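You operate a simulated robot arm through the tools that you are given. There is no shell and no other tool.

Carry out the task below with a simulated robot arm. There is one attempt and no reset: what you move stays moved.

Task
Pack the yellow cup whose number matches the silver case and lock the case.
Fine: turn both case latches open, rest the case lid on the blue table, stand the cup inside, put the lid back on and turn both latches shut. Set down upright: what you pick out.

Only the result counts: the job must be done as asked and must still hold three seconds after the hand-in. Knocking over, shifting, dropping, spilling or breaking anything else fails it. Lids that push on must go on centred and level and be pressed home; caps that screw on are set level and turned clockwise until they are tight.

Robot
A 6-joint arm with a two-finger gripper, fixed in place. Base frame: the origin is at the foot of the arm, x ahead of it, y to its left, z up. Readings come in m, rad, newtons and seconds.
Its first joint turns from -2.897 to 2.897 rad. Payload 2.45 kg.
Tool frame: the origin (TCP) lies between the finger pads and is the grasp point; the fingertips stand 0.02 m ahead of it; z points along the fingers, y is the line along which they close. The gripper opens to 0.14 m. The gripper's body begins 0.168 m behind the TCP.
Orientation is told as [roll, pitch, yaw] about the base's x, y, z axes, in that order, counted from this pose: with the fingers straight down and closing along the base's y, the tool's x points along the base's -x, its y along +y and its z along -z.

Tools
- The arm moves only by the tool send_rows. Its arguments are lists of equal length, an entry for each row: "jaw": the gripper command, from -1 (shut) to 1 (fully open), values between in proportion; "linear": the shift along the tool's x, y, z in units of 20 mm (1.0 is 20 mm), a list of three; "dr": the turn, a rotation vector about the tool's x, y, z in units of 8 degrees (1.0 is 8 degrees), a list of three. In form: {"jaw": [jaw, ...], "linear": [[dx, dy, dz], ...], "dr": [[wx, wy, wz], ...]}. A call has 1 to 20 rows; each row shifts and turns the commanded pose from where the row before left it, along the tool's axes as they then stand. A call with a number of a shift or a turn outside -1 to 1 is refused whole. Each row takes 0.2 s and may step no farther than 0.05 m and 0.15 rad from the row before; otherwise, or with a gripper value out of range, the whole call is refused. A pose out of reach is approached as far as the arm can. The call stops where the force on the tool passes 40 N (or 10 N more than at its start, if that is more) or the arm is blocked; 0.2 s more then pass. Each finger travels about 0.045 m/s and halts on what it meets, pressing with about 45 N; the grip force reading is that of the motor and also rises with nothing between the fingers. The clock runs only during rows and for 0.2 s after the last one: add rows that do not move to give the fingers time. The reply holds the time, the measured pose of the TCP, the force on the tool along the base axes, the opening and the grip force, in the units named above and with some noise, with the torque about the TCP (base axes, N m) and any sound that the robot's microphone picked up.
- Cameras (640 x 400 px; columns grow to the right, rows downward): "scene" is fixed at [0.3983, 0.5005, 1.5771]; the picture's right is [-0.42, -0.91, 0.00], its down [-0.75, 0.35, -0.57] and it looks along [0.52, -0.24, -0.82] (base axes); focal length 308 px, centre (320, 200). "wrist" rides on the gripper at [0.078, 0.011, -0.209] in the tool frame; the picture's right is [-0.14, 0.99, 0.00], its down [-0.92, -0.13, -0.37] and it looks along [-0.36, -0.05, 0.93] (tool axes); focal length 280 px, centre (320, 200). There is no depth. A picture from a camera that has moved, and an enlarged one, comes with that camera's place and axes in the base frame and with its lens.
- camera(camera): a new picture of that camera. No time passes.
- enlarge(camera, box): a new picture of the part [left, top, right, bottom] of that camera's present view, enlarged. No time passes.
- sign_off(): hands the job in; it is judged then, once.

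Nothing tells you positions but the pictures and the camera data. Unless the task says otherwise, let go and move clear before handing in.

The tools are called after "Emit:" as name(argument=value, ...) on one line, values as JSON. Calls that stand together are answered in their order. send_rows: Moves the arm, as the interface text tells. Its arguments: {"type":"object","properties":{"jaw":{"type":"array","items":{"type":"number"}},"linear":{"type":"array","items":{"type":"array","items":{"type":"number"}}},"dr":{"type":"array","items":{"type":"array","items":{"type":"number"}}}},"required":["jaw","linear","dr"]} The other tools are called the same way: camera (camera) takes a picture; enlarge (camera, box) takes an enlarged picture of a part of a camera's view; sign_off () hands the job in.

At the start:

```text
clock: 0.0
position: [0.6679, 0.0999, 1.2386]
tool_rot: [-0.001, 0.0, -0.001]
ft_force: [-0.5, 0.7, -0.5]
torque: [0.0, 0.02, 0.0]
finger_gap: 0.1399
gripper_force: 0.0
```

scene: 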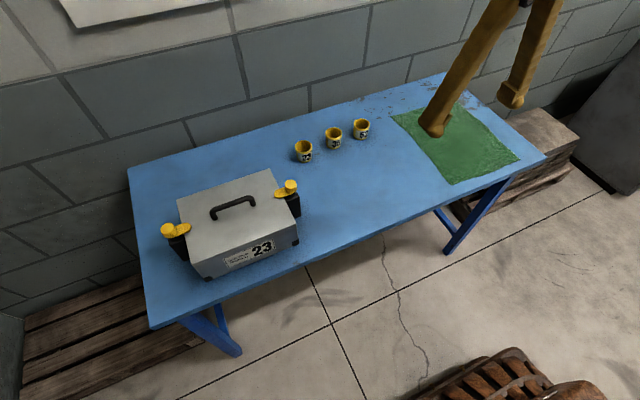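
wrist: 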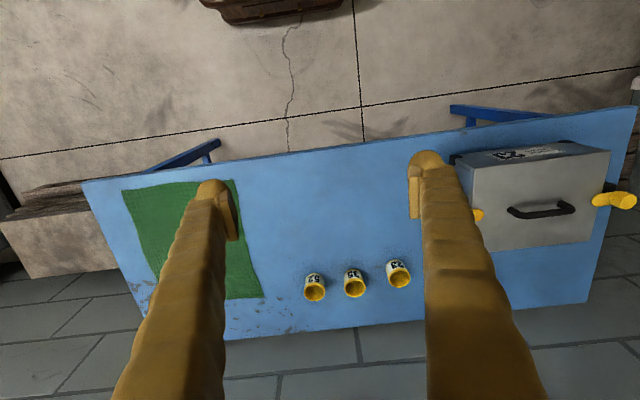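

I see a blue table with a silver case (number 23) with two yellow latches, three small yellow cups and a green mat. I'll enlarge the views to read the numbers and the details.

Emit:
enlarge(camera="scene", box=[280, 105, 390, 175])

Emit:
enlarge(camera="scene", box=[140, 155, 320, 290])

Emit:
enlarge(camera="wrist", box=[290, 245, 430, 315])

Emit:
enlarge(camera="wrist", box=[430, 110, 640, 260])

```text
5.71 times, centred on (335, 140) of scene
camera zoom: at [0.3983, 0.5005, 1.5771], right [-0.42, -0.91, 0.0], down [-0.75, 0.35, -0.57], along [0.52, -0.24, -0.82], focal length 1762 px, centre (234, 543)
```

zoom: 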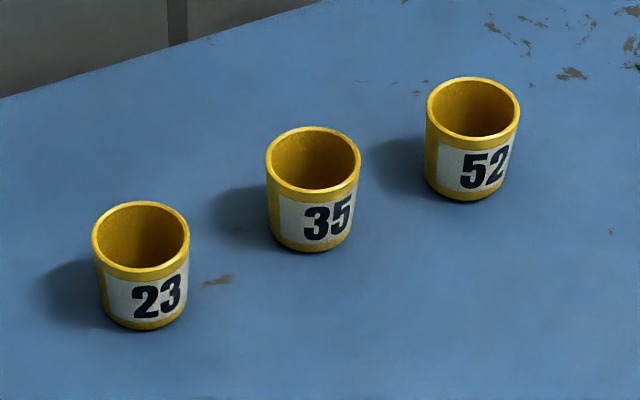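

```text
2.96 times, centred on (230, 222) of scene
camera zoom: at [0.3983, 0.5005, 1.5771], right [-0.42, -0.91, 0.0], down [-0.75, 0.35, -0.57], along [0.52, -0.24, -0.82], focal length 914 px, centre (587, 133)
```

zoom: 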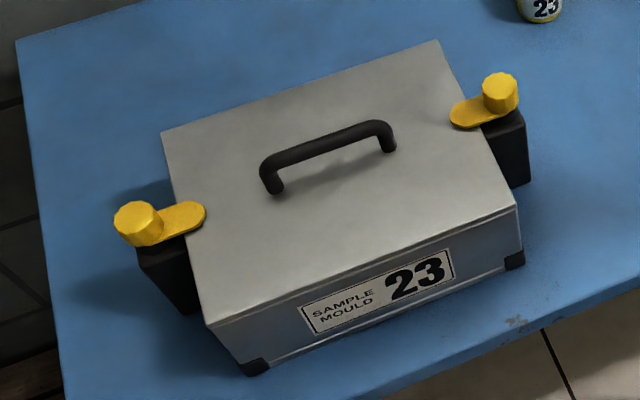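

```text
4.57 times, centred on (360, 280) of wrist
camera zoom: at [0.589, 0.1102, 1.4465], right [0.14, 0.99, 0.0], down [0.92, -0.13, 0.37], along [0.37, -0.05, -0.93], focal length 1282 px, centre (137, -166)
```

zoom: 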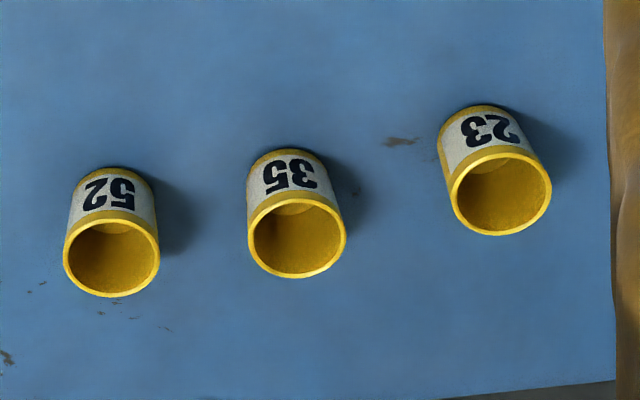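

```text
2.67 times, centred on (535, 185) of wrist
camera zoom: at [0.589, 0.1102, 1.4465], right [0.14, 0.99, 0.0], down [0.92, -0.13, 0.37], along [0.37, -0.05, -0.93], focal length 748 px, centre (-253, 240)
```

zoom: 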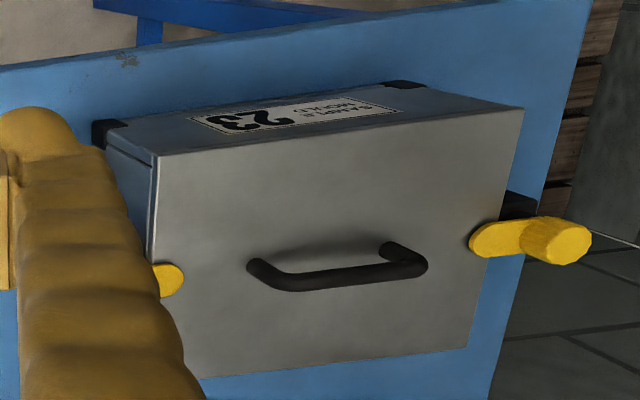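

The matching cup is the "23" one, at about (1.067, 0.25). The case is at about x 0.78–0.98, y 0.39–0.65, with its lid top near z 0.909. I'll move the arm above the case for a closer look at the latches.

Emit:
send_rows(jaw=[1, 1, 1, 1, 1, 1, 1, 1, 1, 1, 1, 1, 1, 1, 1, 1, 1, 1], linear=[[-0.2, 1, 0], [-0.2, 1, 0], [-0.2, 1, 0], [-0.2, 1, 0], [-0.2, 1, 0], [-0.2, 1, 0], [-0.2, 1, 0], [-0.2, 1, 0], [-0.2, 1, 0], [-0.2, 1, 0], [-0.2, 1, 0], [-0.2, 1, 0], [-0.2, 1, 0], [-0.2, 1, 0], [-0.2, 1, 0], [-0.2, 1, 0], [-0.2, 1, 0], [-0.2, 1, 0]], dr=[[0, 0, 0], [0, 0, 0], [0, 0, 0], [0, 0, 0], [0, 0, 0], [0, 0, 0], [0, 0, 0], [0, 0, 0], [0, 0, 0], [0, 0, 0], [0, 0, 0], [0, 0, 0], [0, 0, 0], [0, 0, 0], [0, 0, 0], [0, 0, 0], [0, 0, 0], [0, 0, 0]])

Emit:
camera(camera="wrist")

Emit:
camera(camera="scene")

```text
clock: 3.8
position: [0.7396, 0.4602, 1.2371]
tool_rot: [0.001, -0.002, 0.0]
ft_force: [-0.9, -1.0, 0.6]
torque: [0.03, -0.05, 0.02]
finger_gap: 0.1401
gripper_force: 0.1
```

```text
taken
camera wrist: at [0.6613, 0.4707, 1.4458], right [0.14, 0.99, 0.0], down [0.92, -0.13, 0.37], along [0.37, -0.05, -0.93], focal length 280 px, centre (320, 200)
```

wrist: 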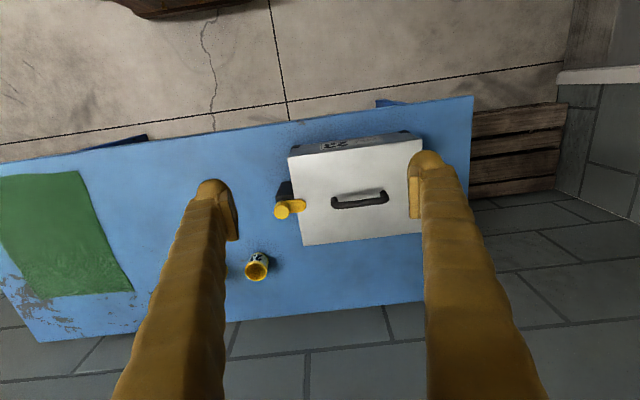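

```text
taken
```

scene: 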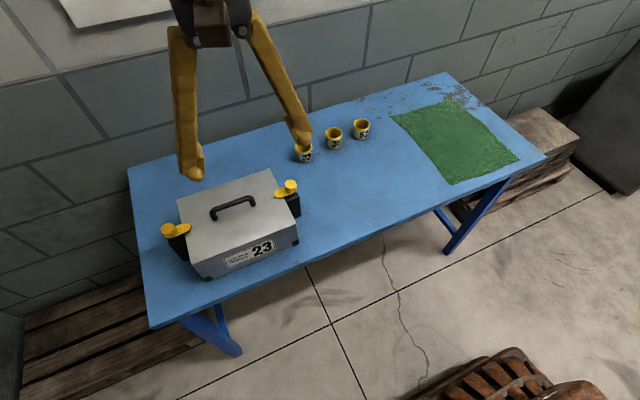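

The camera is now above the case. I'll enlarge the handle and latch parts.

Emit:
enlarge(camera="wrist", box=[240, 125, 480, 275])

Emit:
enlarge(camera="wrist", box=[260, 170, 324, 230])

Emit:
enlarge(camera="scene", box=[260, 165, 324, 225])

Emit:
enlarge(camera="scene", box=[148, 205, 212, 265])

```text
2.67 times, centred on (360, 200) of wrist
camera zoom: at [0.6613, 0.4707, 1.4458], right [0.14, 0.99, 0.0], down [0.92, -0.13, 0.37], along [0.37, -0.05, -0.93], focal length 748 px, centre (213, 200)
```

zoom: 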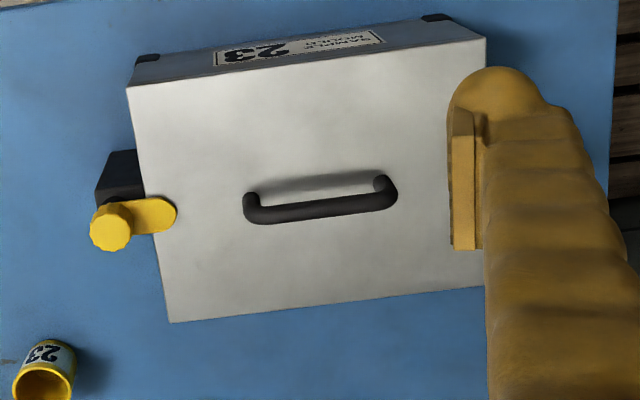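

```text
6.67 times, centred on (292, 200) of wrist
camera zoom: at [0.6613, 0.4707, 1.4458], right [0.14, 0.99, 0.0], down [0.92, -0.13, 0.37], along [0.37, -0.05, -0.93], focal length 1869 px, centre (507, 200)
```

zoom: 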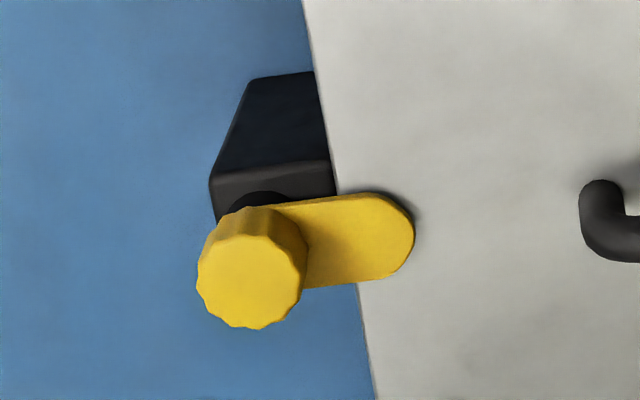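

```text
6.67 times, centred on (292, 195) of scene
camera zoom: at [0.3983, 0.5005, 1.5771], right [-0.42, -0.91, 0.0], down [-0.75, 0.35, -0.57], along [0.52, -0.24, -0.82], focal length 2055 px, centre (507, 233)
```

zoom: 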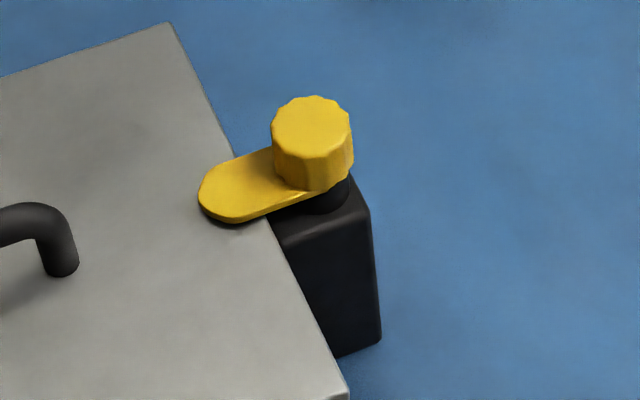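

```text
6.67 times, centred on (180, 235) of scene
camera zoom: at [0.3983, 0.5005, 1.5771], right [-0.42, -0.91, 0.0], down [-0.75, 0.35, -0.57], along [0.52, -0.24, -0.82], focal length 2055 px, centre (1253, -33)
```

zoom: 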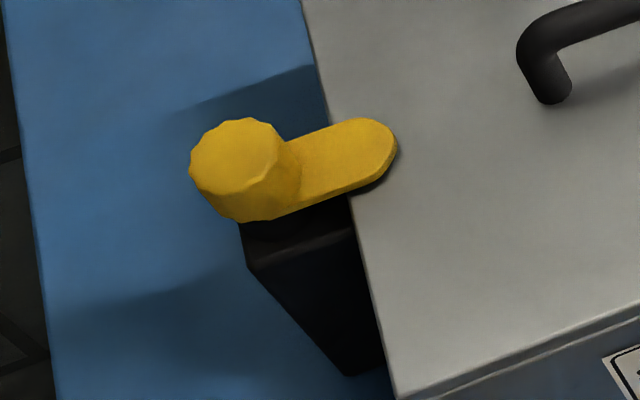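

The latches are fluted knobs on posts, with levers reaching over the lid. The right knob is near (0.882, 0.362, top about 0.935) and the left one near (0.883, 0.678). I'll go above the right knob and look again.

Emit:
send_rows(jaw=[0, 0, 0, 0, 0, 0, 0, 0, 0, 0, 0], linear=[[-0.712, -0.491, 0.935], [-0.712, -0.491, 0.935], [-0.712, -0.491, 0.935], [-0.712, -0.491, 0.935], [-0.712, -0.491, 0.935], [-0.712, -0.491, 0.935], [-0.712, -0.491, 0.935], [-0.712, -0.491, 0.935], [-0.712, -0.491, 0.935], [-0.712, -0.491, 0.935], [0, 0, 0]], dr=[[0, 0, 0], [0, 0, 0], [0, 0, 0], [0, 0, 0], [0, 0, 0], [0, 0, 0], [0, 0, 0], [0, 0, 0], [0, 0, 0], [0, 0, 0], [0, 0, 0]])

Emit:
camera(camera="wrist")

Emit:
camera(camera="scene")

```text
clock: 6.2
position: [0.8814, 0.3612, 1.0513]
tool_rot: [0.0, -0.002, 0.0]
ft_force: [0.0, 0.0, -0.8]
torque: [-0.01, -0.03, -0.02]
finger_gap: 0.0701
gripper_force: 0.0
```

```text
taken
camera wrist: at [0.8035, 0.3714, 1.2597], right [0.14, 0.99, 0.0], down [0.92, -0.13, 0.37], along [0.37, -0.05, -0.93], focal length 280 px, centre (320, 200)
```

wrist: 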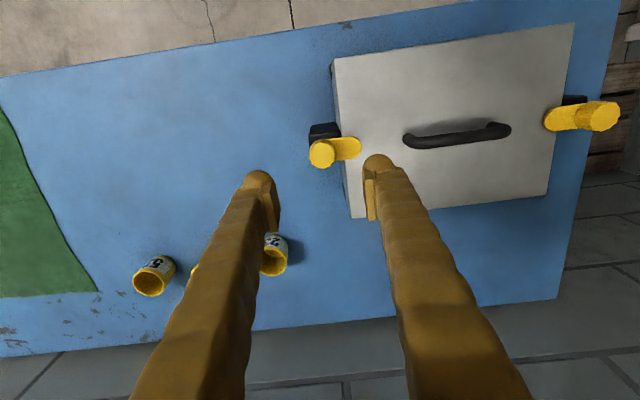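

```text
taken
```

scene: 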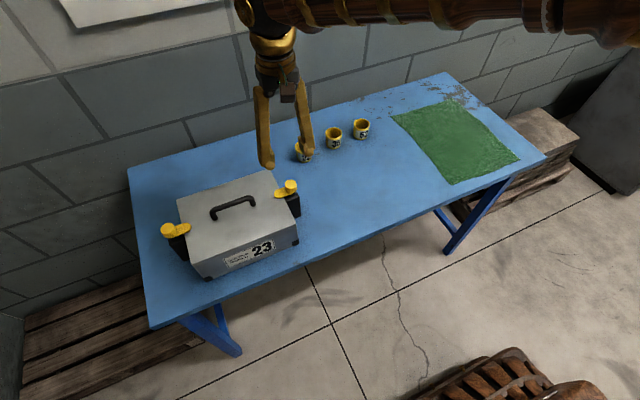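

The arm reached this pose cleanly. I'll take zoomed views to triangulate both knobs more precisely.

Emit:
enlarge(camera="wrist", box=[290, 110, 386, 170])

Emit:
enlarge(camera="wrist", box=[536, 80, 632, 140])

Emit:
enlarge(camera="wrist", box=[390, 100, 518, 180])

```text
6.67 times, centred on (338, 140) of wrist
camera zoom: at [0.8035, 0.3714, 1.2597], right [0.14, 0.99, 0.0], down [0.92, -0.13, 0.37], along [0.37, -0.05, -0.93], focal length 1869 px, centre (200, 600)
```

zoom: 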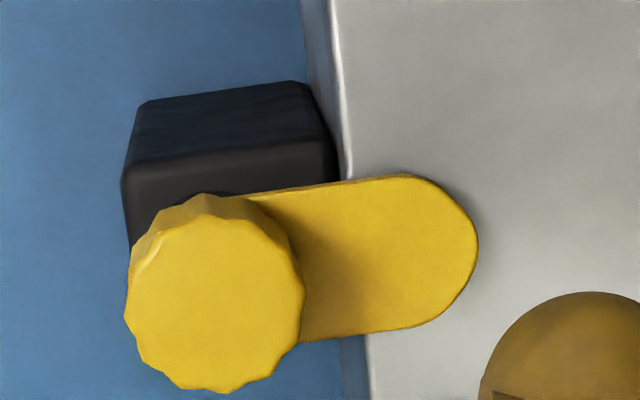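

```text
6.67 times, centred on (584, 110) of wrist
camera zoom: at [0.8035, 0.3714, 1.2597], right [0.14, 0.99, 0.0], down [0.92, -0.13, 0.37], along [0.37, -0.05, -0.93], focal length 1869 px, centre (-1440, 800)
```

zoom: 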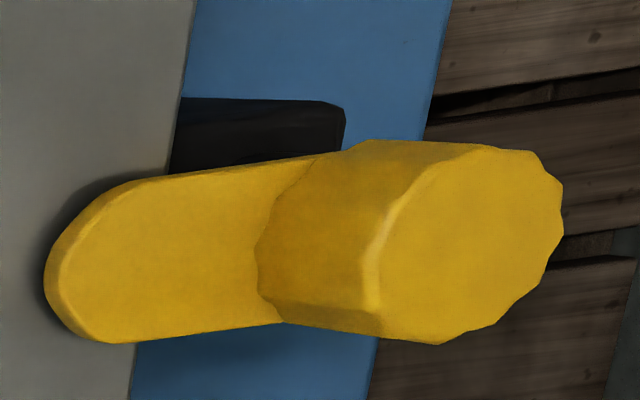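

```text
5.00 times, centred on (454, 140) of wrist
camera zoom: at [0.8035, 0.3714, 1.2597], right [0.14, 0.99, 0.0], down [0.92, -0.13, 0.37], along [0.37, -0.05, -0.93], focal length 1402 px, centre (-350, 500)
```

zoom: 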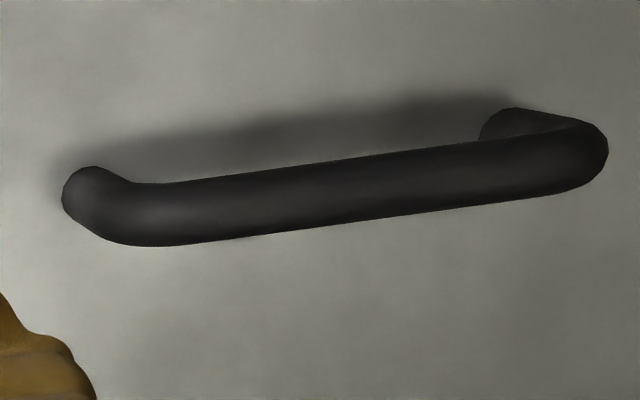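

The knobs triangulate to about (0.8765, 0.364) and (0.8765, 0.6755), each spanning z 0.921–0.943. I'll descend toward the right knob and check the alignment.

Emit:
send_rows(jaw=[0, 0, 0, 0], linear=[[0.08, 0.05, 0.9], [0.08, 0.05, 0.9], [0.08, 0.05, 0.9], [0, 0, 0]], dr=[[0, 0, 0], [0, 0, 0], [0, 0, 0], [0, 0, 0]])

Emit:
enlarge(camera="wrist", box=[240, 130, 400, 230])

Emit:
enlarge(camera="scene", box=[240, 140, 336, 200])

```text
clock: 7.2
position: [0.8758, 0.3638, 0.9967]
tool_rot: [0.0, -0.002, 0.0]
ft_force: [-0.3, 0.0, 0.1]
torque: [0.03, 0.01, -0.01]
finger_gap: 0.0701
gripper_force: 0.0
```

```text
4.00 times, centred on (320, 180) of wrist
camera zoom: at [0.7988, 0.3752, 1.2059], right [0.14, 0.99, 0.0], down [0.92, -0.13, 0.37], along [0.37, -0.05, -0.93], focal length 1122 px, centre (320, 280)
```

zoom: 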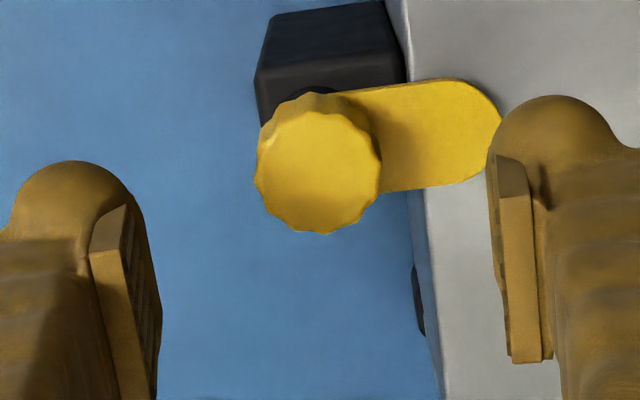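

```text
6.67 times, centred on (288, 170) of scene
camera zoom: at [0.3983, 0.5005, 1.5771], right [-0.42, -0.91, 0.0], down [-0.75, 0.35, -0.57], along [0.52, -0.24, -0.82], focal length 2055 px, centre (533, 400)
```

zoom: 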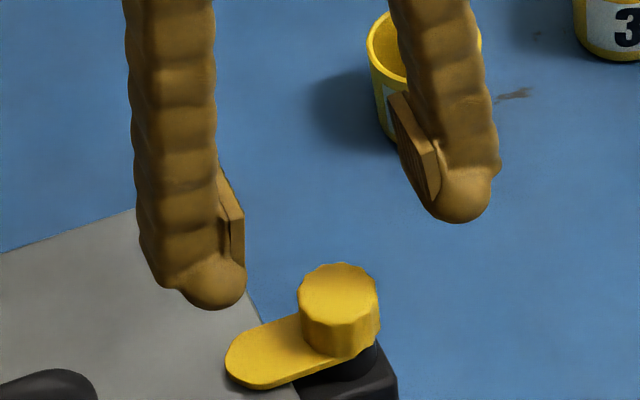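

Aligned over the right knob. I'll descend so the fingertips straddle the knob, then close on it.

Emit:
send_rows(jaw=[0, 0, 0, 0], linear=[[0.02, 0.02, 0.83], [0.02, 0.02, 0.83], [0, 0, 0.83], [0, 0, 0]], dr=[[0, 0, 0], [0, 0, 0], [0, 0, 0], [0, 0, 0]])

Emit:
enlarge(camera="scene", box=[240, 150, 336, 210])

Emit:
enlarge(camera="wrist", box=[240, 130, 400, 230])

```text
clock: 8.2
position: [0.8762, 0.3656, 0.9476]
tool_rot: [0.0, 0.0, 0.001]
ft_force: [-0.2, 0.2, 0.1]
torque: [-0.05, 0.0, 0.0]
finger_gap: 0.0702
gripper_force: 0.1
```

```text
6.67 times, centred on (288, 180) of scene
camera zoom: at [0.3983, 0.5005, 1.5771], right [-0.42, -0.91, 0.0], down [-0.75, 0.35, -0.57], along [0.52, -0.24, -0.82], focal length 2055 px, centre (533, 333)
```

zoom: 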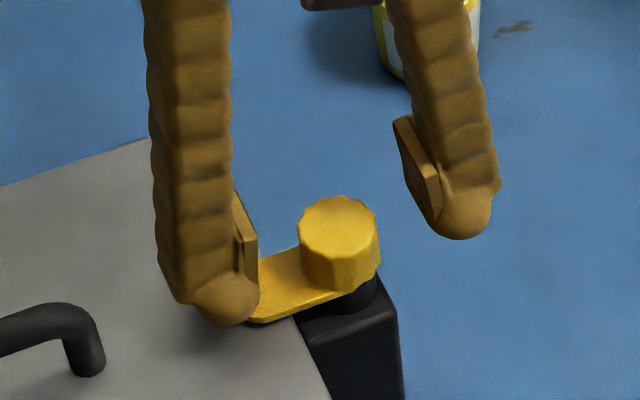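

```text
4.00 times, centred on (320, 180) of wrist
camera zoom: at [0.7983, 0.3762, 1.1561], right [0.14, 0.99, 0.0], down [0.92, -0.13, 0.37], along [0.37, -0.05, -0.93], focal length 1122 px, centre (320, 280)
```

zoom: 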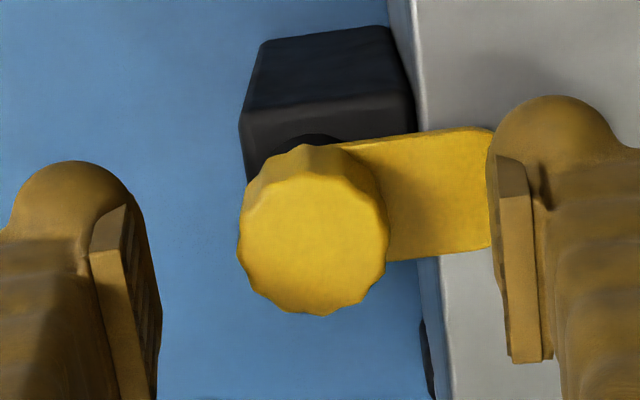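

The knob sits about 1 mm toward −y and 2–3 mm toward −x of the TCP. I'll correct for that and close the fingers.

Emit:
send_rows(jaw=[0, -0.5, -1, -1, -1, -1, -1], linear=[[0.12, -0.06, 0], [0, 0, 0], [0, 0, 0], [0, 0, 0], [0, 0, 0], [0, 0, 0], [0, 0, 0]], dr=[[0, 0, 0], [0, 0, 0], [0, 0, 0], [0, 0, 0], [0, 0, 0], [0, 0, 0], [0, 0, 0]])

Emit:
enlarge(camera="wrist", box=[240, 130, 400, 230])

Emit:
enlarge(camera="scene", box=[240, 150, 336, 210])

```text
clock: 9.8
position: [0.8736, 0.3642, 0.9481]
tool_rot: [-0.001, 0.0, -0.001]
ft_force: [0.0, 0.2, -0.3]
torque: [-0.01, 0.01, 0.01]
finger_gap: 0.0289
gripper_force: 45.1
```

```text
4.00 times, centred on (320, 180) of wrist
camera zoom: at [0.7959, 0.375, 1.1564], right [0.14, 0.99, 0.0], down [0.92, -0.13, 0.37], along [0.37, -0.05, -0.93], focal length 1122 px, centre (320, 280)
```

zoom: 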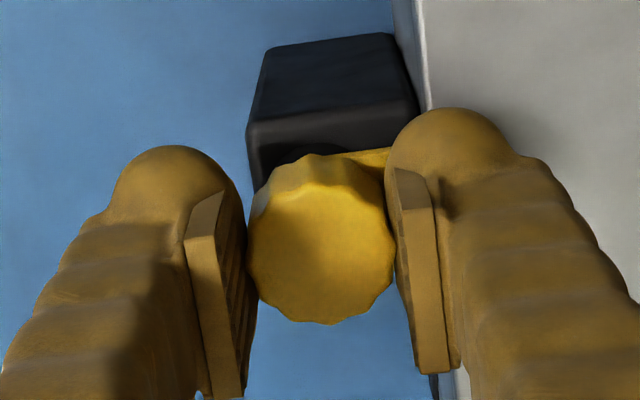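

```text
6.67 times, centred on (288, 180) of scene
camera zoom: at [0.3983, 0.5005, 1.5771], right [-0.42, -0.91, 0.0], down [-0.75, 0.35, -0.57], along [0.52, -0.24, -0.82], focal length 2055 px, centre (533, 333)
```

zoom: 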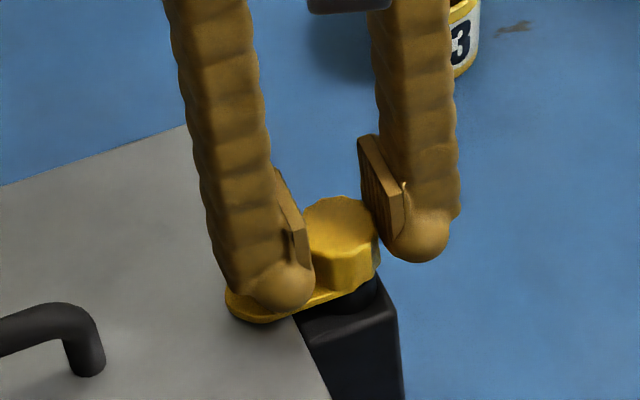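

The knob is firmly gripped. I'll test the turning direction with a small turn while watching the torque.

Emit:
send_rows(jaw=[-1, -1], linear=[[0, 0, 0], [0, 0, 0]], dr=[[0, 0, -0.7], [0, 0, -0.7]])

Emit:
enlarge(camera="scene", box=[240, 150, 336, 210])

```text
clock: 10.4
position: [0.874, 0.3637, 0.9488]
tool_rot: [0.001, -0.003, 0.198]
ft_force: [2.7, 0.4, 1.3]
torque: [-0.01, 0.0, 0.0]
finger_gap: 0.0293
gripper_force: 44.7
```

```text
6.67 times, centred on (288, 180) of scene
camera zoom: at [0.3983, 0.5005, 1.5771], right [-0.42, -0.91, 0.0], down [-0.75, 0.35, -0.57], along [0.52, -0.24, -0.82], focal length 2055 px, centre (533, 333)
```

zoom: 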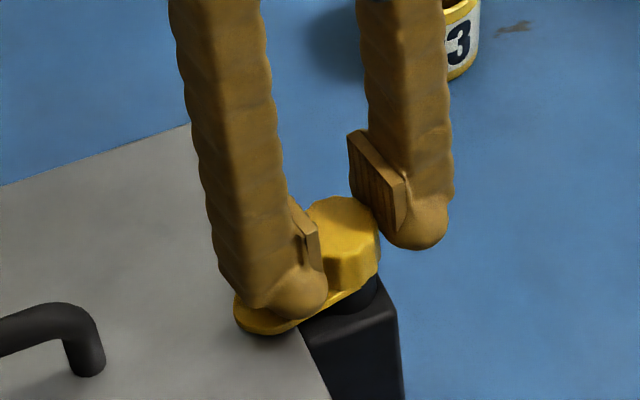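

The knob turns freely counter-clockwise and the lever follows. Continuing the turn.

Emit:
send_rows(jaw=[-1, -1, -1, -1, -1], linear=[[0, 0, 0], [0, 0, 0], [0, 0, 0], [0, 0, 0], [0, 0, 0]], dr=[[0, 0, -0.95], [0, 0, -0.95], [0, 0, -0.95], [0, 0, -0.95], [0, 0, -0.95]])

Emit:
enlarge(camera="scene", box=[240, 150, 336, 210])

```text
clock: 11.6
position: [0.8743, 0.3643, 0.9492]
tool_rot: [-0.002, -0.003, 0.859]
ft_force: [16.6, -9.8, 6.7]
torque: [-0.13, -0.2, 0.0]
finger_gap: 0.0291
gripper_force: 44.5
```

```text
6.67 times, centred on (288, 180) of scene
camera zoom: at [0.3983, 0.5005, 1.5771], right [-0.42, -0.91, 0.0], down [-0.75, 0.35, -0.57], along [0.52, -0.24, -0.82], focal length 2055 px, centre (533, 333)
```

zoom: 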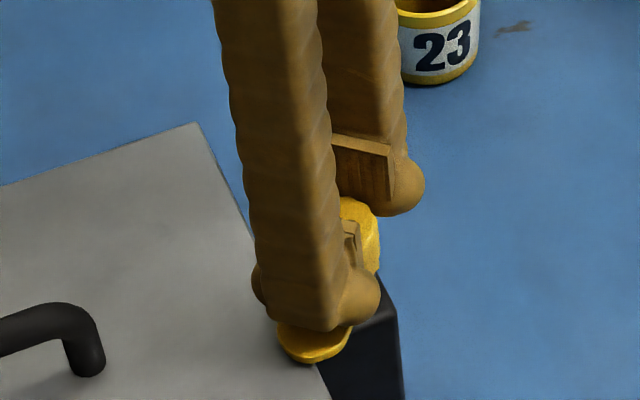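

A side force is building because the true pivot is about 2 mm further toward +x. I'll correct for it and continue turning.

Emit:
send_rows(jaw=[-1, -1, -1, -1], linear=[[-0.065, -0.076, 0], [0, 0, 0], [0, 0, 0], [0, 0, 0]], dr=[[0, 0, 0], [0, 0, -0.95], [0, 0, -0.95], [0, 0, -0.95]])

Emit:
enlarge(camera="scene", box=[240, 150, 336, 210])

```text
clock: 12.6
position: [0.8751, 0.3632, 0.9483]
tool_rot: [0.0, 0.0, 1.26]
ft_force: [-22.4, -21.4, 15.9]
torque: [-0.13, 0.37, 0.02]
finger_gap: 0.0291
gripper_force: 44.8
```

```text
6.67 times, centred on (288, 180) of scene
camera zoom: at [0.3983, 0.5005, 1.5771], right [-0.42, -0.91, 0.0], down [-0.75, 0.35, -0.57], along [0.52, -0.24, -0.82], focal length 2055 px, centre (533, 333)
```

zoom: 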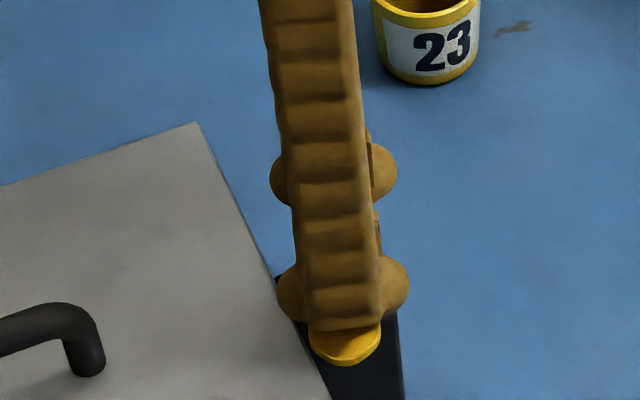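

Side forces rose again as my grip centre drifted. I'll release, re-centre on the knob and grip again before finishing the turn.

Emit:
send_rows(jaw=[-0.4, -0.4, -0.4, -0.4], linear=[[0, 0, 0], [0, 0, 0], [0, 0, 0], [0, 0, 0]], dr=[[0, 0, 0], [0, 0, 0], [0, 0, 0], [0, 0, 0]])

Emit:
enlarge(camera="wrist", box=[240, 130, 400, 230])

Emit:
enlarge(camera="scene", box=[240, 150, 336, 210])

```text
clock: 13.6
position: [0.8765, 0.3646, 0.9489]
tool_rot: [-0.002, 0.0, 1.256]
ft_force: [0.1, 0.2, 0.5]
torque: [0.01, 0.01, 0.01]
finger_gap: 0.0418
gripper_force: 0.0
```

```text
4.00 times, centred on (320, 180) of wrist
camera zoom: at [0.8413, 0.2931, 1.1561], right [-0.9, 0.44, 0.0], down [0.41, 0.84, 0.37], along [0.16, 0.33, -0.93], focal length 1122 px, centre (320, 280)
```

zoom: 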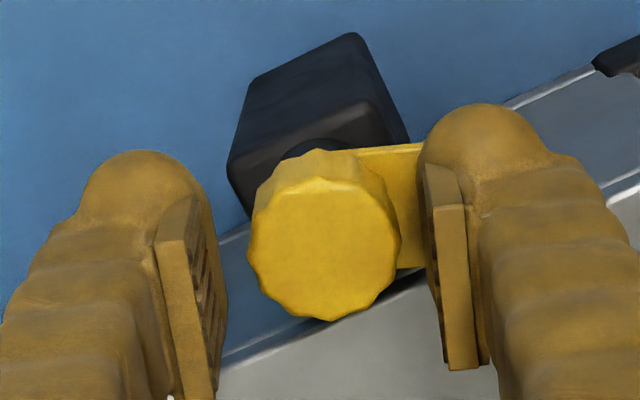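

```text
6.67 times, centred on (288, 180) of scene
camera zoom: at [0.3983, 0.5005, 1.5771], right [-0.42, -0.91, 0.0], down [-0.75, 0.35, -0.57], along [0.52, -0.24, -0.82], focal length 2055 px, centre (533, 333)
```

zoom: 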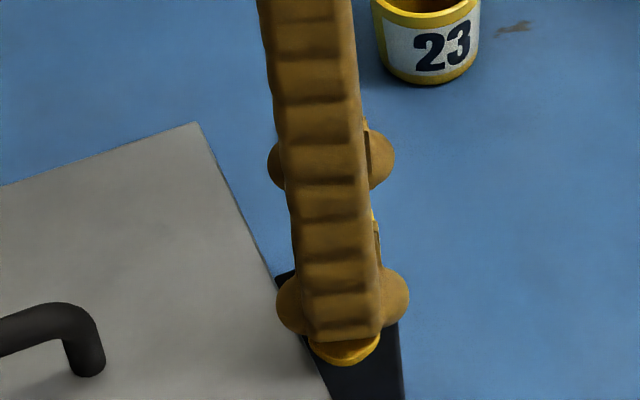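

Emit:
send_rows(jaw=[-0.4, -1, -1, -1], linear=[[0, -0.035, 0], [0, 0, 0], [0, 0, 0], [0, 0, 0]], dr=[[0, 0, 0], [0, 0, 0], [0, 0, 0], [0, 0, 0]])

Emit:
send_rows(jaw=[-1, -1], linear=[[0, 0, 0], [0, 0, 0]], dr=[[0, 0, -0.9], [0, 0, -0.9]])

```text
clock: 14.6
position: [0.8755, 0.3658, 0.9478]
tool_rot: [0.0, 0.0, 1.256]
ft_force: [-29.8, 8.0, 3.1]
torque: [0.08, 0.3, -0.02]
finger_gap: 0.0291
gripper_force: 44.6
```

```text
clock: 15.3
position: [0.875, 0.3639, 0.9476]
tool_rot: [0.0, 0.001, 1.503]
ft_force: [-5.9, 3.6, 3.2]
torque: [0.09, 0.05, 0.0]
finger_gap: 0.0289
gripper_force: 45.1
stopped in row 2: the force on the tool passed its limit at 42 N (the readings are from after the stop); the commanded pose is now the measured one
```

The pose is now re-centred on the real pivot at about (0.875, 0.364), with low forces, and the lever has turned about 86°. A little more turn, then a look.

Emit:
send_rows(jaw=[-1, -1], linear=[[0, 0, 0], [0, 0, 0]], dr=[[0, 0, -0.6], [0, 0, 0]])

Emit:
enlarge(camera="scene", box=[240, 150, 336, 210])

Emit:
enlarge(camera="wrist", box=[240, 130, 400, 230])

```text
clock: 15.9
position: [0.8737, 0.3642, 0.9473]
tool_rot: [-0.001, 0.0, 1.589]
ft_force: [-11.8, 1.8, 4.6]
torque: [0.07, 0.12, 0.08]
finger_gap: 0.0292
gripper_force: 44.9
```

```text
6.67 times, centred on (288, 180) of scene
camera zoom: at [0.3983, 0.5005, 1.5771], right [-0.42, -0.91, 0.0], down [-0.75, 0.35, -0.57], along [0.52, -0.24, -0.82], focal length 2055 px, centre (533, 333)
```

zoom: 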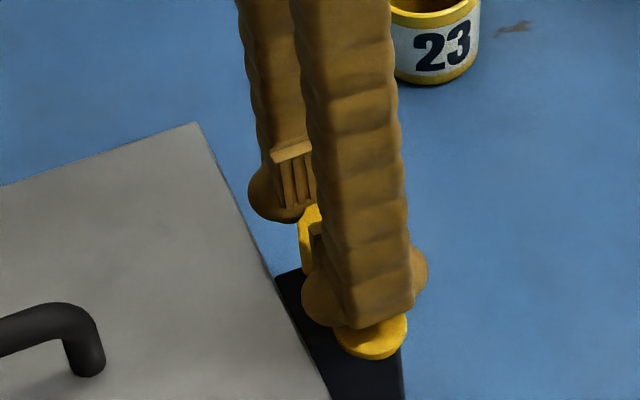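

```text
4.00 times, centred on (320, 180) of wrist
camera zoom: at [0.8659, 0.2861, 1.1561], right [-0.99, 0.12, 0.0], down [0.11, 0.92, 0.37], along [0.04, 0.37, -0.93], focal length 1122 px, centre (320, 280)
```

zoom: 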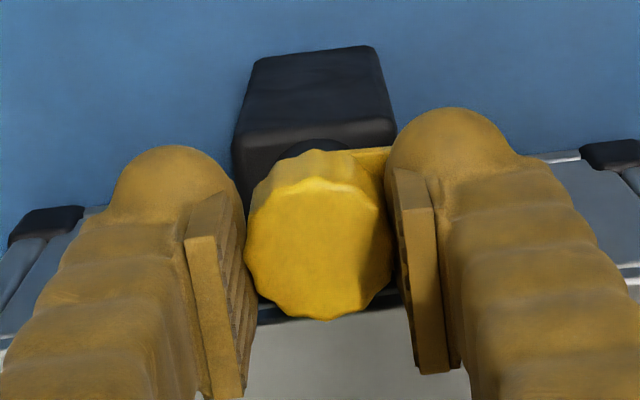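

The lever is now parallel to the case side. I'll nudge slightly further to see whether there is a stop.

Emit:
send_rows(jaw=[-1, -1], linear=[[0, 0, 0], [0, 0, 0]], dr=[[0, 0, -0.4], [0, 0, 0]])

```text
clock: 16.5
position: [0.8754, 0.3644, 0.9471]
tool_rot: [0.002, -0.001, 1.642]
ft_force: [-15.5, 3.2, 4.3]
torque: [0.16, 0.18, -0.26]
finger_gap: 0.0289
gripper_force: 45.6
```

Torque has appeared, so the latch is at its open stop. I'll release and rise.

Emit:
send_rows(jaw=[-0.3, -0.3, -0.3, 0, 0, 0, 0, 0], linear=[[0, 0, 0], [0, 0, 0], [0, 0, 0], [0, 0, -0.5], [0, 0, -1], [0, 0, -1], [0, 0, -1], [0, 0, -1]], dr=[[0, 0, 0], [0, 0, 0], [0, 0, 0], [0, 0, 0], [0, 0, 0], [0, 0, 0], [0, 0, 0], [0, 0, 0]])

Emit:
enlarge(camera="scene", box=[240, 150, 336, 210])

Emit:
camera(camera="scene")

```text
clock: 18.3
position: [0.8747, 0.3644, 1.0376]
tool_rot: [0.003, 0.0, 1.643]
ft_force: [0.4, -0.3, -0.7]
torque: [0.03, 0.02, 0.03]
finger_gap: 0.0702
gripper_force: 0.1
```

```text
6.67 times, centred on (288, 180) of scene
camera zoom: at [0.3983, 0.5005, 1.5771], right [-0.42, -0.91, 0.0], down [-0.75, 0.35, -0.57], along [0.52, -0.24, -0.82], focal length 2055 px, centre (533, 333)
```

zoom: 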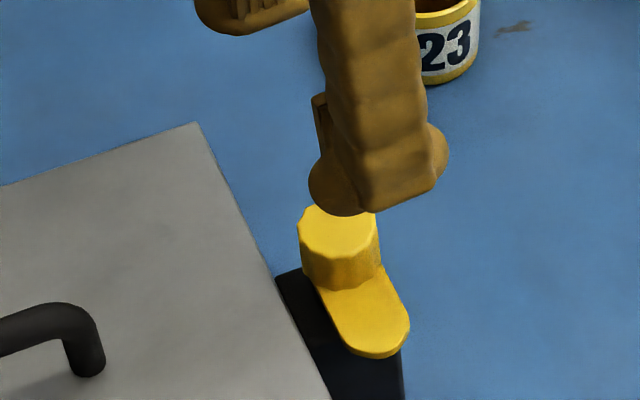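

```text
taken
```

scene: 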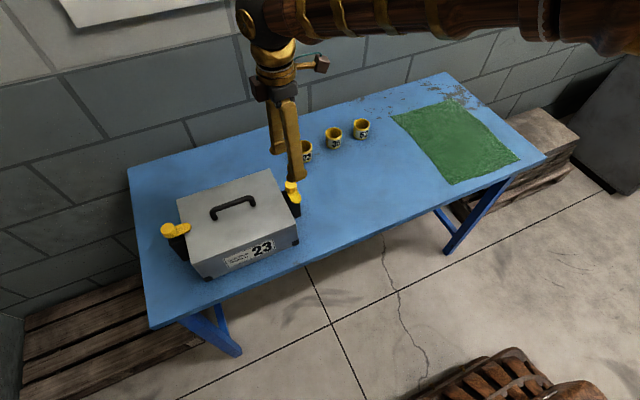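

The right latch is open. Next I'll raise the tool and rotate back to yaw 0 before testing how far the arm reaches toward the left knob.

Emit:
send_rows(jaw=[0, 0, 0, 0, 0, 0, 0, 0, 0, 0, 0, 0], linear=[[0, 0, -0.3], [0, 0, -0.3], [0, 0, -0.3], [0, 0, -0.3], [0, 0, -0.3], [0, 0, -0.3], [0, 0, -0.3], [0, 0, -0.3], [0, 0, -0.3], [0, 0, 0], [0, 0, 0], [0, 0, 0]], dr=[[0, 0, 0.98], [0, 0, 0.98], [0, 0, 0.98], [0, 0, 0.98], [0, 0, 0.98], [0, 0, 0.98], [0, 0, 0.98], [0, 0, 0.98], [0, 0, 0.98], [0, 0, 0.98], [0, 0, 0.98], [0, 0, 0.98]])

Emit:
send_rows(jaw=[0, 0, 0, 0, 0, 0, 0, 0, 0, 0, 0, 0, 0, 0, 0, 0, 0, 0], linear=[[0, 0.9, 0], [0, 0.9, 0], [0, 0.9, 0], [0, 0.9, 0], [0, 0.9, 0], [0, 0.9, 0], [0, 0.9, 0], [0, 0.9, 0], [0, 0.9, 0], [0, 0.9, 0], [0, 0.9, 0], [0, 0.9, 0], [0, 0.9, 0], [0, 0.9, 0], [0, 0.9, 0], [0, 0.9, 0], [0, 0.9, 0], [0, 0, 0]], dr=[[0, 0, 0], [0, 0, 0], [0, 0, 0], [0, 0, 0], [0, 0, 0], [0, 0, 0], [0, 0, 0], [0, 0, 0], [0, 0, 0], [0, 0, 0], [0, 0, 0], [0, 0, 0], [0, 0, 0], [0, 0, 0], [0, 0, 0], [0, 0, 0], [0, 0, 0], [0, 0, 0]])

Emit:
camera(camera="wrist")

Emit:
camera(camera="scene")

```text
clock: 20.9
position: [0.8754, 0.3653, 1.0911]
tool_rot: [-0.001, -0.001, -0.003]
ft_force: [0.2, -0.1, 0.0]
torque: [-0.01, -0.03, 0.0]
finger_gap: 0.0701
gripper_force: 0.0
```

```text
clock: 24.7
position: [0.8748, 0.6703, 1.0915]
tool_rot: [-0.001, -0.001, 0.001]
ft_force: [0.5, -0.4, 0.0]
torque: [0.01, 0.0, -0.01]
finger_gap: 0.0701
gripper_force: 0.1
```

```text
taken
camera wrist: at [0.7971, 0.6812, 1.3002], right [0.14, 0.99, 0.0], down [0.92, -0.13, 0.37], along [0.36, -0.05, -0.93], focal length 280 px, centre (320, 200)
```

wrist: 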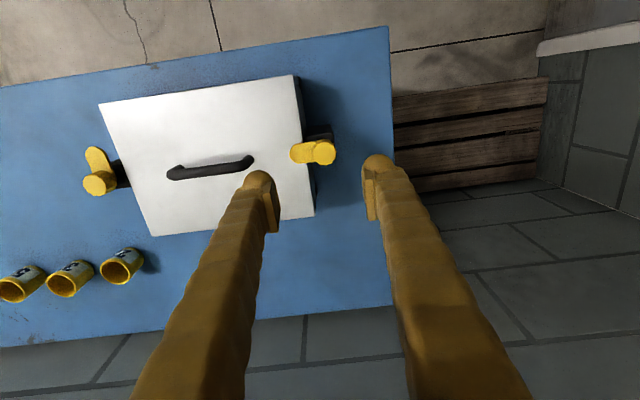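

```text
taken
```

scene: 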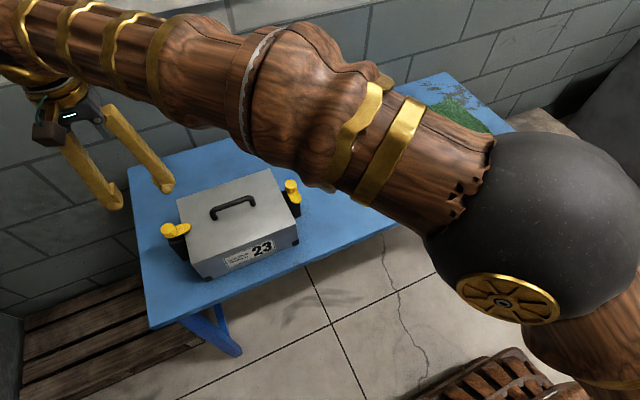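

The arm reaches here with the tool straight down. I'll check the left knob's exact position from this view.

Emit:
enlarge(camera="wrist", box=[272, 120, 368, 180])

Emit:
enlarge(camera="wrist", box=[90, 60, 330, 240])

```text
6.67 times, centred on (320, 150) of wrist
camera zoom: at [0.7971, 0.6812, 1.3002], right [0.14, 0.99, 0.0], down [0.92, -0.13, 0.37], along [0.36, -0.05, -0.93], focal length 1869 px, centre (320, 533)
```

zoom: 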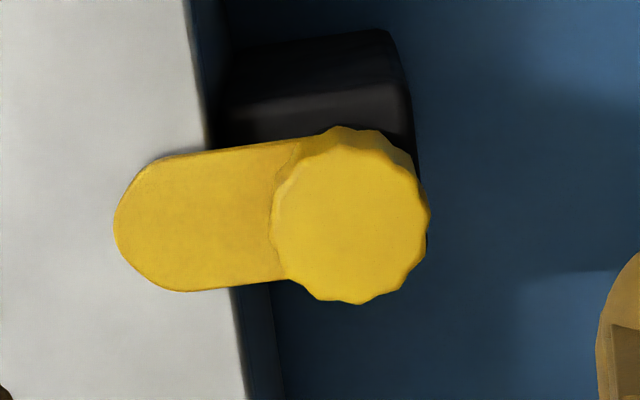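

```text
2.22 times, centred on (210, 150) of wrist
camera zoom: at [0.7971, 0.6812, 1.3002], right [0.14, 0.99, 0.0], down [0.92, -0.13, 0.37], along [0.36, -0.05, -0.93], focal length 623 px, centre (564, 311)
```

zoom: 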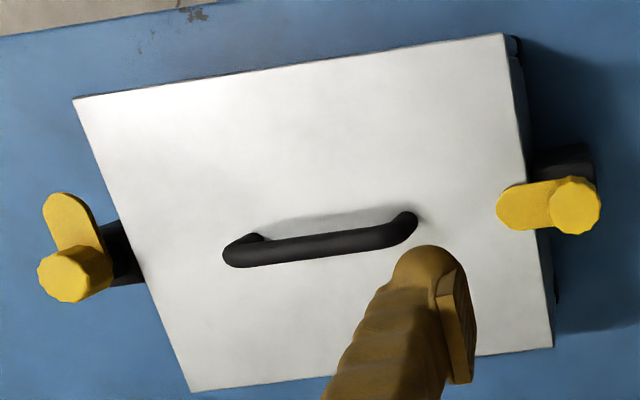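

Left knob is at about (0.875, 0.676). Descending to it.

Emit:
send_rows(jaw=[0, 0, 0, 0, 0, 0, 0, 0, 0], linear=[[0, 0.29, 0], [0, 0, 0.9], [0, 0, 0.9], [0, 0, 0.9], [0, 0, 0.9], [0, 0, 0.9], [0, 0, 0.9], [0, 0, 0.9], [0, 0, 0.9]], dr=[[0, 0, 0], [0, 0, 0], [0, 0, 0], [0, 0, 0], [0, 0, 0], [0, 0, 0], [0, 0, 0], [0, 0, 0], [0, 0, 0]])

Emit:
enlarge(camera="wrist", box=[240, 130, 400, 230])

Emit:
camera(camera="scene")

```text
clock: 26.7
position: [0.8757, 0.6771, 0.9475]
tool_rot: [0.001, 0.001, 0.0]
ft_force: [0.6, 0.2, 0.9]
torque: [0.02, -0.01, -0.01]
finger_gap: 0.0702
gripper_force: 0.1
```

```text
4.00 times, centred on (320, 180) of wrist
camera zoom: at [0.7975, 0.6876, 1.1563], right [0.14, 0.99, 0.0], down [0.92, -0.13, 0.37], along [0.36, -0.05, -0.93], focal length 1122 px, centre (320, 280)
```

zoom: 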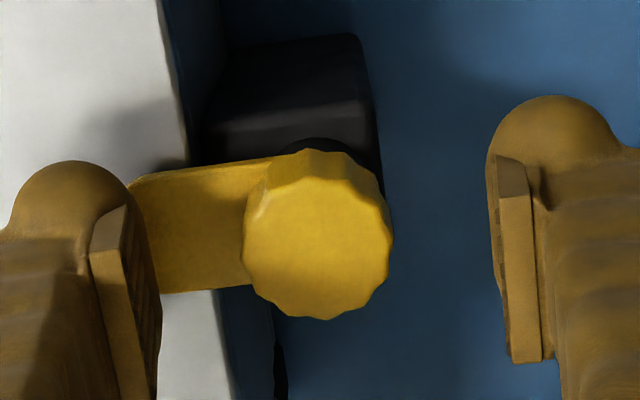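

```text
taken
```

scene: 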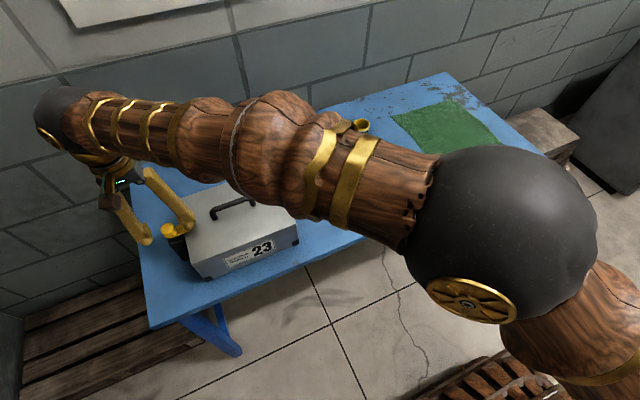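

Emit:
send_rows(jaw=[0, -0.5, -1, -1, -1, -1, -1], linear=[[0.01, -0.025, 0], [0, 0, 0], [0, 0, 0], [0, 0, 0], [0, 0, 0], [0, 0, 0], [0, 0, 0]], dr=[[0, 0, 0], [0, 0, 0], [0, 0, 0], [0, 0, 0], [0, 0, 0], [0, 0, 0], [0, 0, 0]])

Emit:
send_rows(jaw=[-1, -1], linear=[[0, 0, 0], [0, 0, 0]], dr=[[0, 0, 0.5], [0, 0, 0.5]])

Emit:
enlarge(camera="wrist", box=[240, 130, 400, 230])

```text
clock: 28.3
position: [0.8754, 0.6761, 0.9471]
tool_rot: [0.0, 0.0, 0.0]
ft_force: [0.3, 1.6, -1.9]
torque: [0.05, 0.03, 0.02]
finger_gap: 0.0291
gripper_force: 44.9
```

```text
clock: 28.9
position: [0.8746, 0.677, 0.9475]
tool_rot: [0.002, -0.001, -0.14]
ft_force: [-1.2, 5.6, 1.7]
torque: [0.05, 0.03, 0.46]
finger_gap: 0.0289
gripper_force: 44.9
```

```text
4.00 times, centred on (320, 180) of wrist
camera zoom: at [0.7994, 0.6977, 1.1563], right [0.27, 0.96, 0.0], down [0.89, -0.26, 0.37], along [0.35, -0.1, -0.93], focal length 1122 px, centre (320, 280)
```

zoom: 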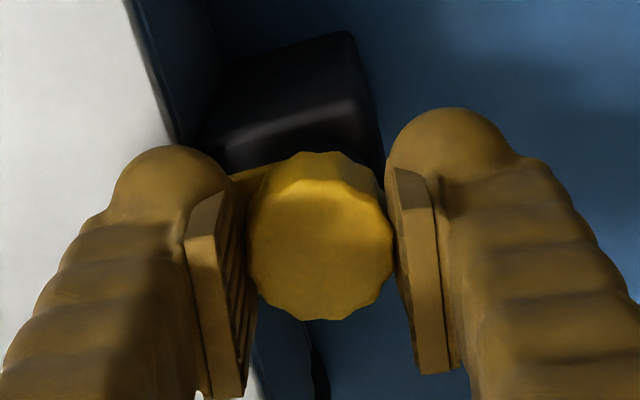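

There is resistance clockwise (0.46 N·m). I'll turn back and try counter-clockwise, like the other latch.

Emit:
send_rows(jaw=[-1, -1, -1, -1], linear=[[0, 0, 0], [0, 0, 0], [0, 0, 0], [0, 0, 0]], dr=[[0, 0, -0.5], [0, 0, -0.5], [0, 0, -0.7], [0, 0, -0.7]])

Emit:
enlarge(camera="wrist", box=[240, 130, 400, 230])

```text
clock: 29.9
position: [0.875, 0.6766, 0.9481]
tool_rot: [-0.001, 0.002, 0.197]
ft_force: [-6.5, 5.3, 8.0]
torque: [0.08, 0.24, 0.0]
finger_gap: 0.0291
gripper_force: 44.8
```

```text
4.00 times, centred on (320, 180) of wrist
camera zoom: at [0.7965, 0.6715, 1.1563], right [-0.06, 1.0, 0.0], down [0.93, 0.05, 0.37], along [0.37, 0.02, -0.93], focal length 1122 px, centre (320, 280)
```

zoom: 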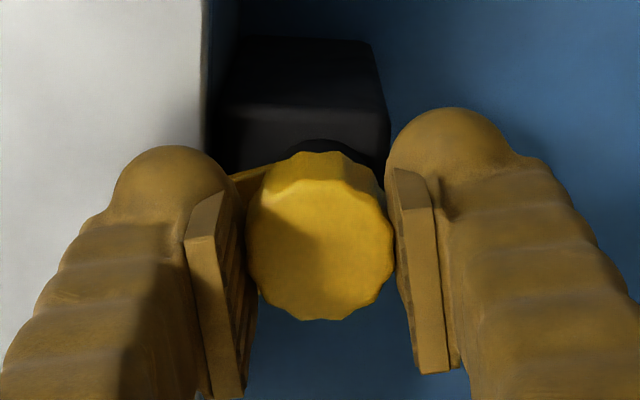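

Counter-clockwise turns freely. Continuing in steps and watching the forces.

Emit:
send_rows(jaw=[-1, -1, -1, -1], linear=[[0, 0, 0], [0, 0, 0], [0, 0, 0], [0, 0, 0]], dr=[[0, 0, -0.8], [0, 0, -0.8], [0, 0, -0.8], [0, 0, 0]])

```text
clock: 30.9
position: [0.8745, 0.6755, 0.9475]
tool_rot: [0.0, 0.0, 0.531]
ft_force: [-5.0, 13.7, 9.2]
torque: [0.13, 0.0, 0.0]
finger_gap: 0.0291
gripper_force: 44.9
```

Emit:
send_rows(jaw=[-1, -1, -1, -1], linear=[[-0.007, 0.036, 0.02], [0, 0, 0], [0, 0, 0], [0, 0, 0]], dr=[[0, 0, -0.8], [0, 0, -0.8], [0, 0, -0.8], [0, 0, 0]])

```text
clock: 31.9
position: [0.8746, 0.6769, 0.9478]
tool_rot: [0.002, -0.002, 0.867]
ft_force: [-0.4, 6.2, 17.3]
torque: [0.02, 0.07, 0.0]
finger_gap: 0.0291
gripper_force: 45.1
```

Emit:
send_rows(jaw=[-1, -1, -1, -1], linear=[[0, 0.015, -0.05], [0, 0, 0], [0, 0, 0], [0, 0, 0]], dr=[[0, 0, -0.8], [0, 0, -0.8], [0, 0, -0.8], [0, 0, 0]])

```text
clock: 32.9
position: [0.8751, 0.6772, 0.9478]
tool_rot: [0.002, 0.0, 1.204]
ft_force: [2.3, 0.3, 4.0]
torque: [-0.06, -0.07, 0.04]
finger_gap: 0.029
gripper_force: 44.7
```

Emit:
send_rows(jaw=[-1, -1, -1], linear=[[0, 0, 0], [0, 0, 0], [0, 0, 0]], dr=[[0, 0, -0.8], [0, 0, -0.8], [0, 0, 0]])

Emit:
camera(camera="wrist")

```text
clock: 33.7
position: [0.8751, 0.6759, 0.9474]
tool_rot: [0.002, 0.0, 1.426]
ft_force: [1.9, -3.7, -3.9]
torque: [-0.04, -0.03, 0.0]
finger_gap: 0.0291
gripper_force: 44.8
```

```text
taken
camera wrist: at [0.8533, 0.6006, 1.1562], right [-0.96, 0.28, 0.0], down [0.26, 0.89, 0.37], along [0.1, 0.35, -0.93], focal length 280 px, centre (320, 200)
```

wrist: 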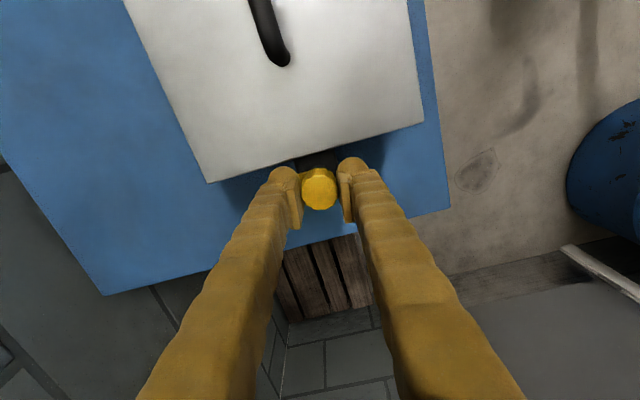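

Emit:
send_rows(jaw=[-1, -1, -1], linear=[[0, 0, 0], [0, 0, 0], [0, 0, 0]], dr=[[0, 0, -0.7], [0, 0, -0.7], [0, 0, 0]])

Emit:
enlarge(camera="wrist", box=[240, 130, 400, 230])

```text
clock: 34.5
position: [0.8739, 0.6761, 0.9479]
tool_rot: [-0.001, -0.001, 1.622]
ft_force: [7.7, -0.9, -5.9]
torque: [-0.06, -0.08, -0.26]
finger_gap: 0.029
gripper_force: 45.6
```

```text
4.00 times, centred on (320, 180) of wrist
camera zoom: at [0.8682, 0.5982, 1.1566], right [-1.0, 0.09, 0.0], down [0.08, 0.93, 0.37], along [0.03, 0.37, -0.93], focal length 1122 px, centre (320, 280)
```

zoom: 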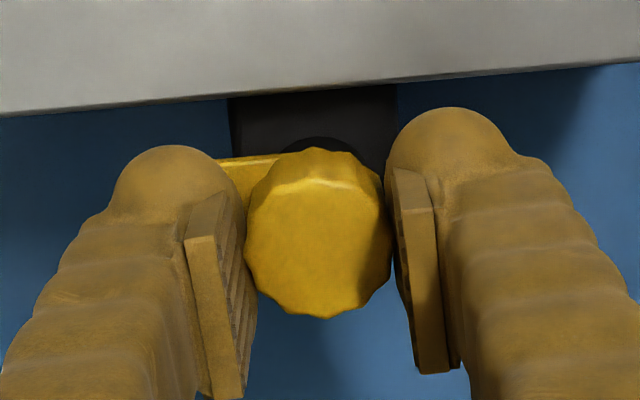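

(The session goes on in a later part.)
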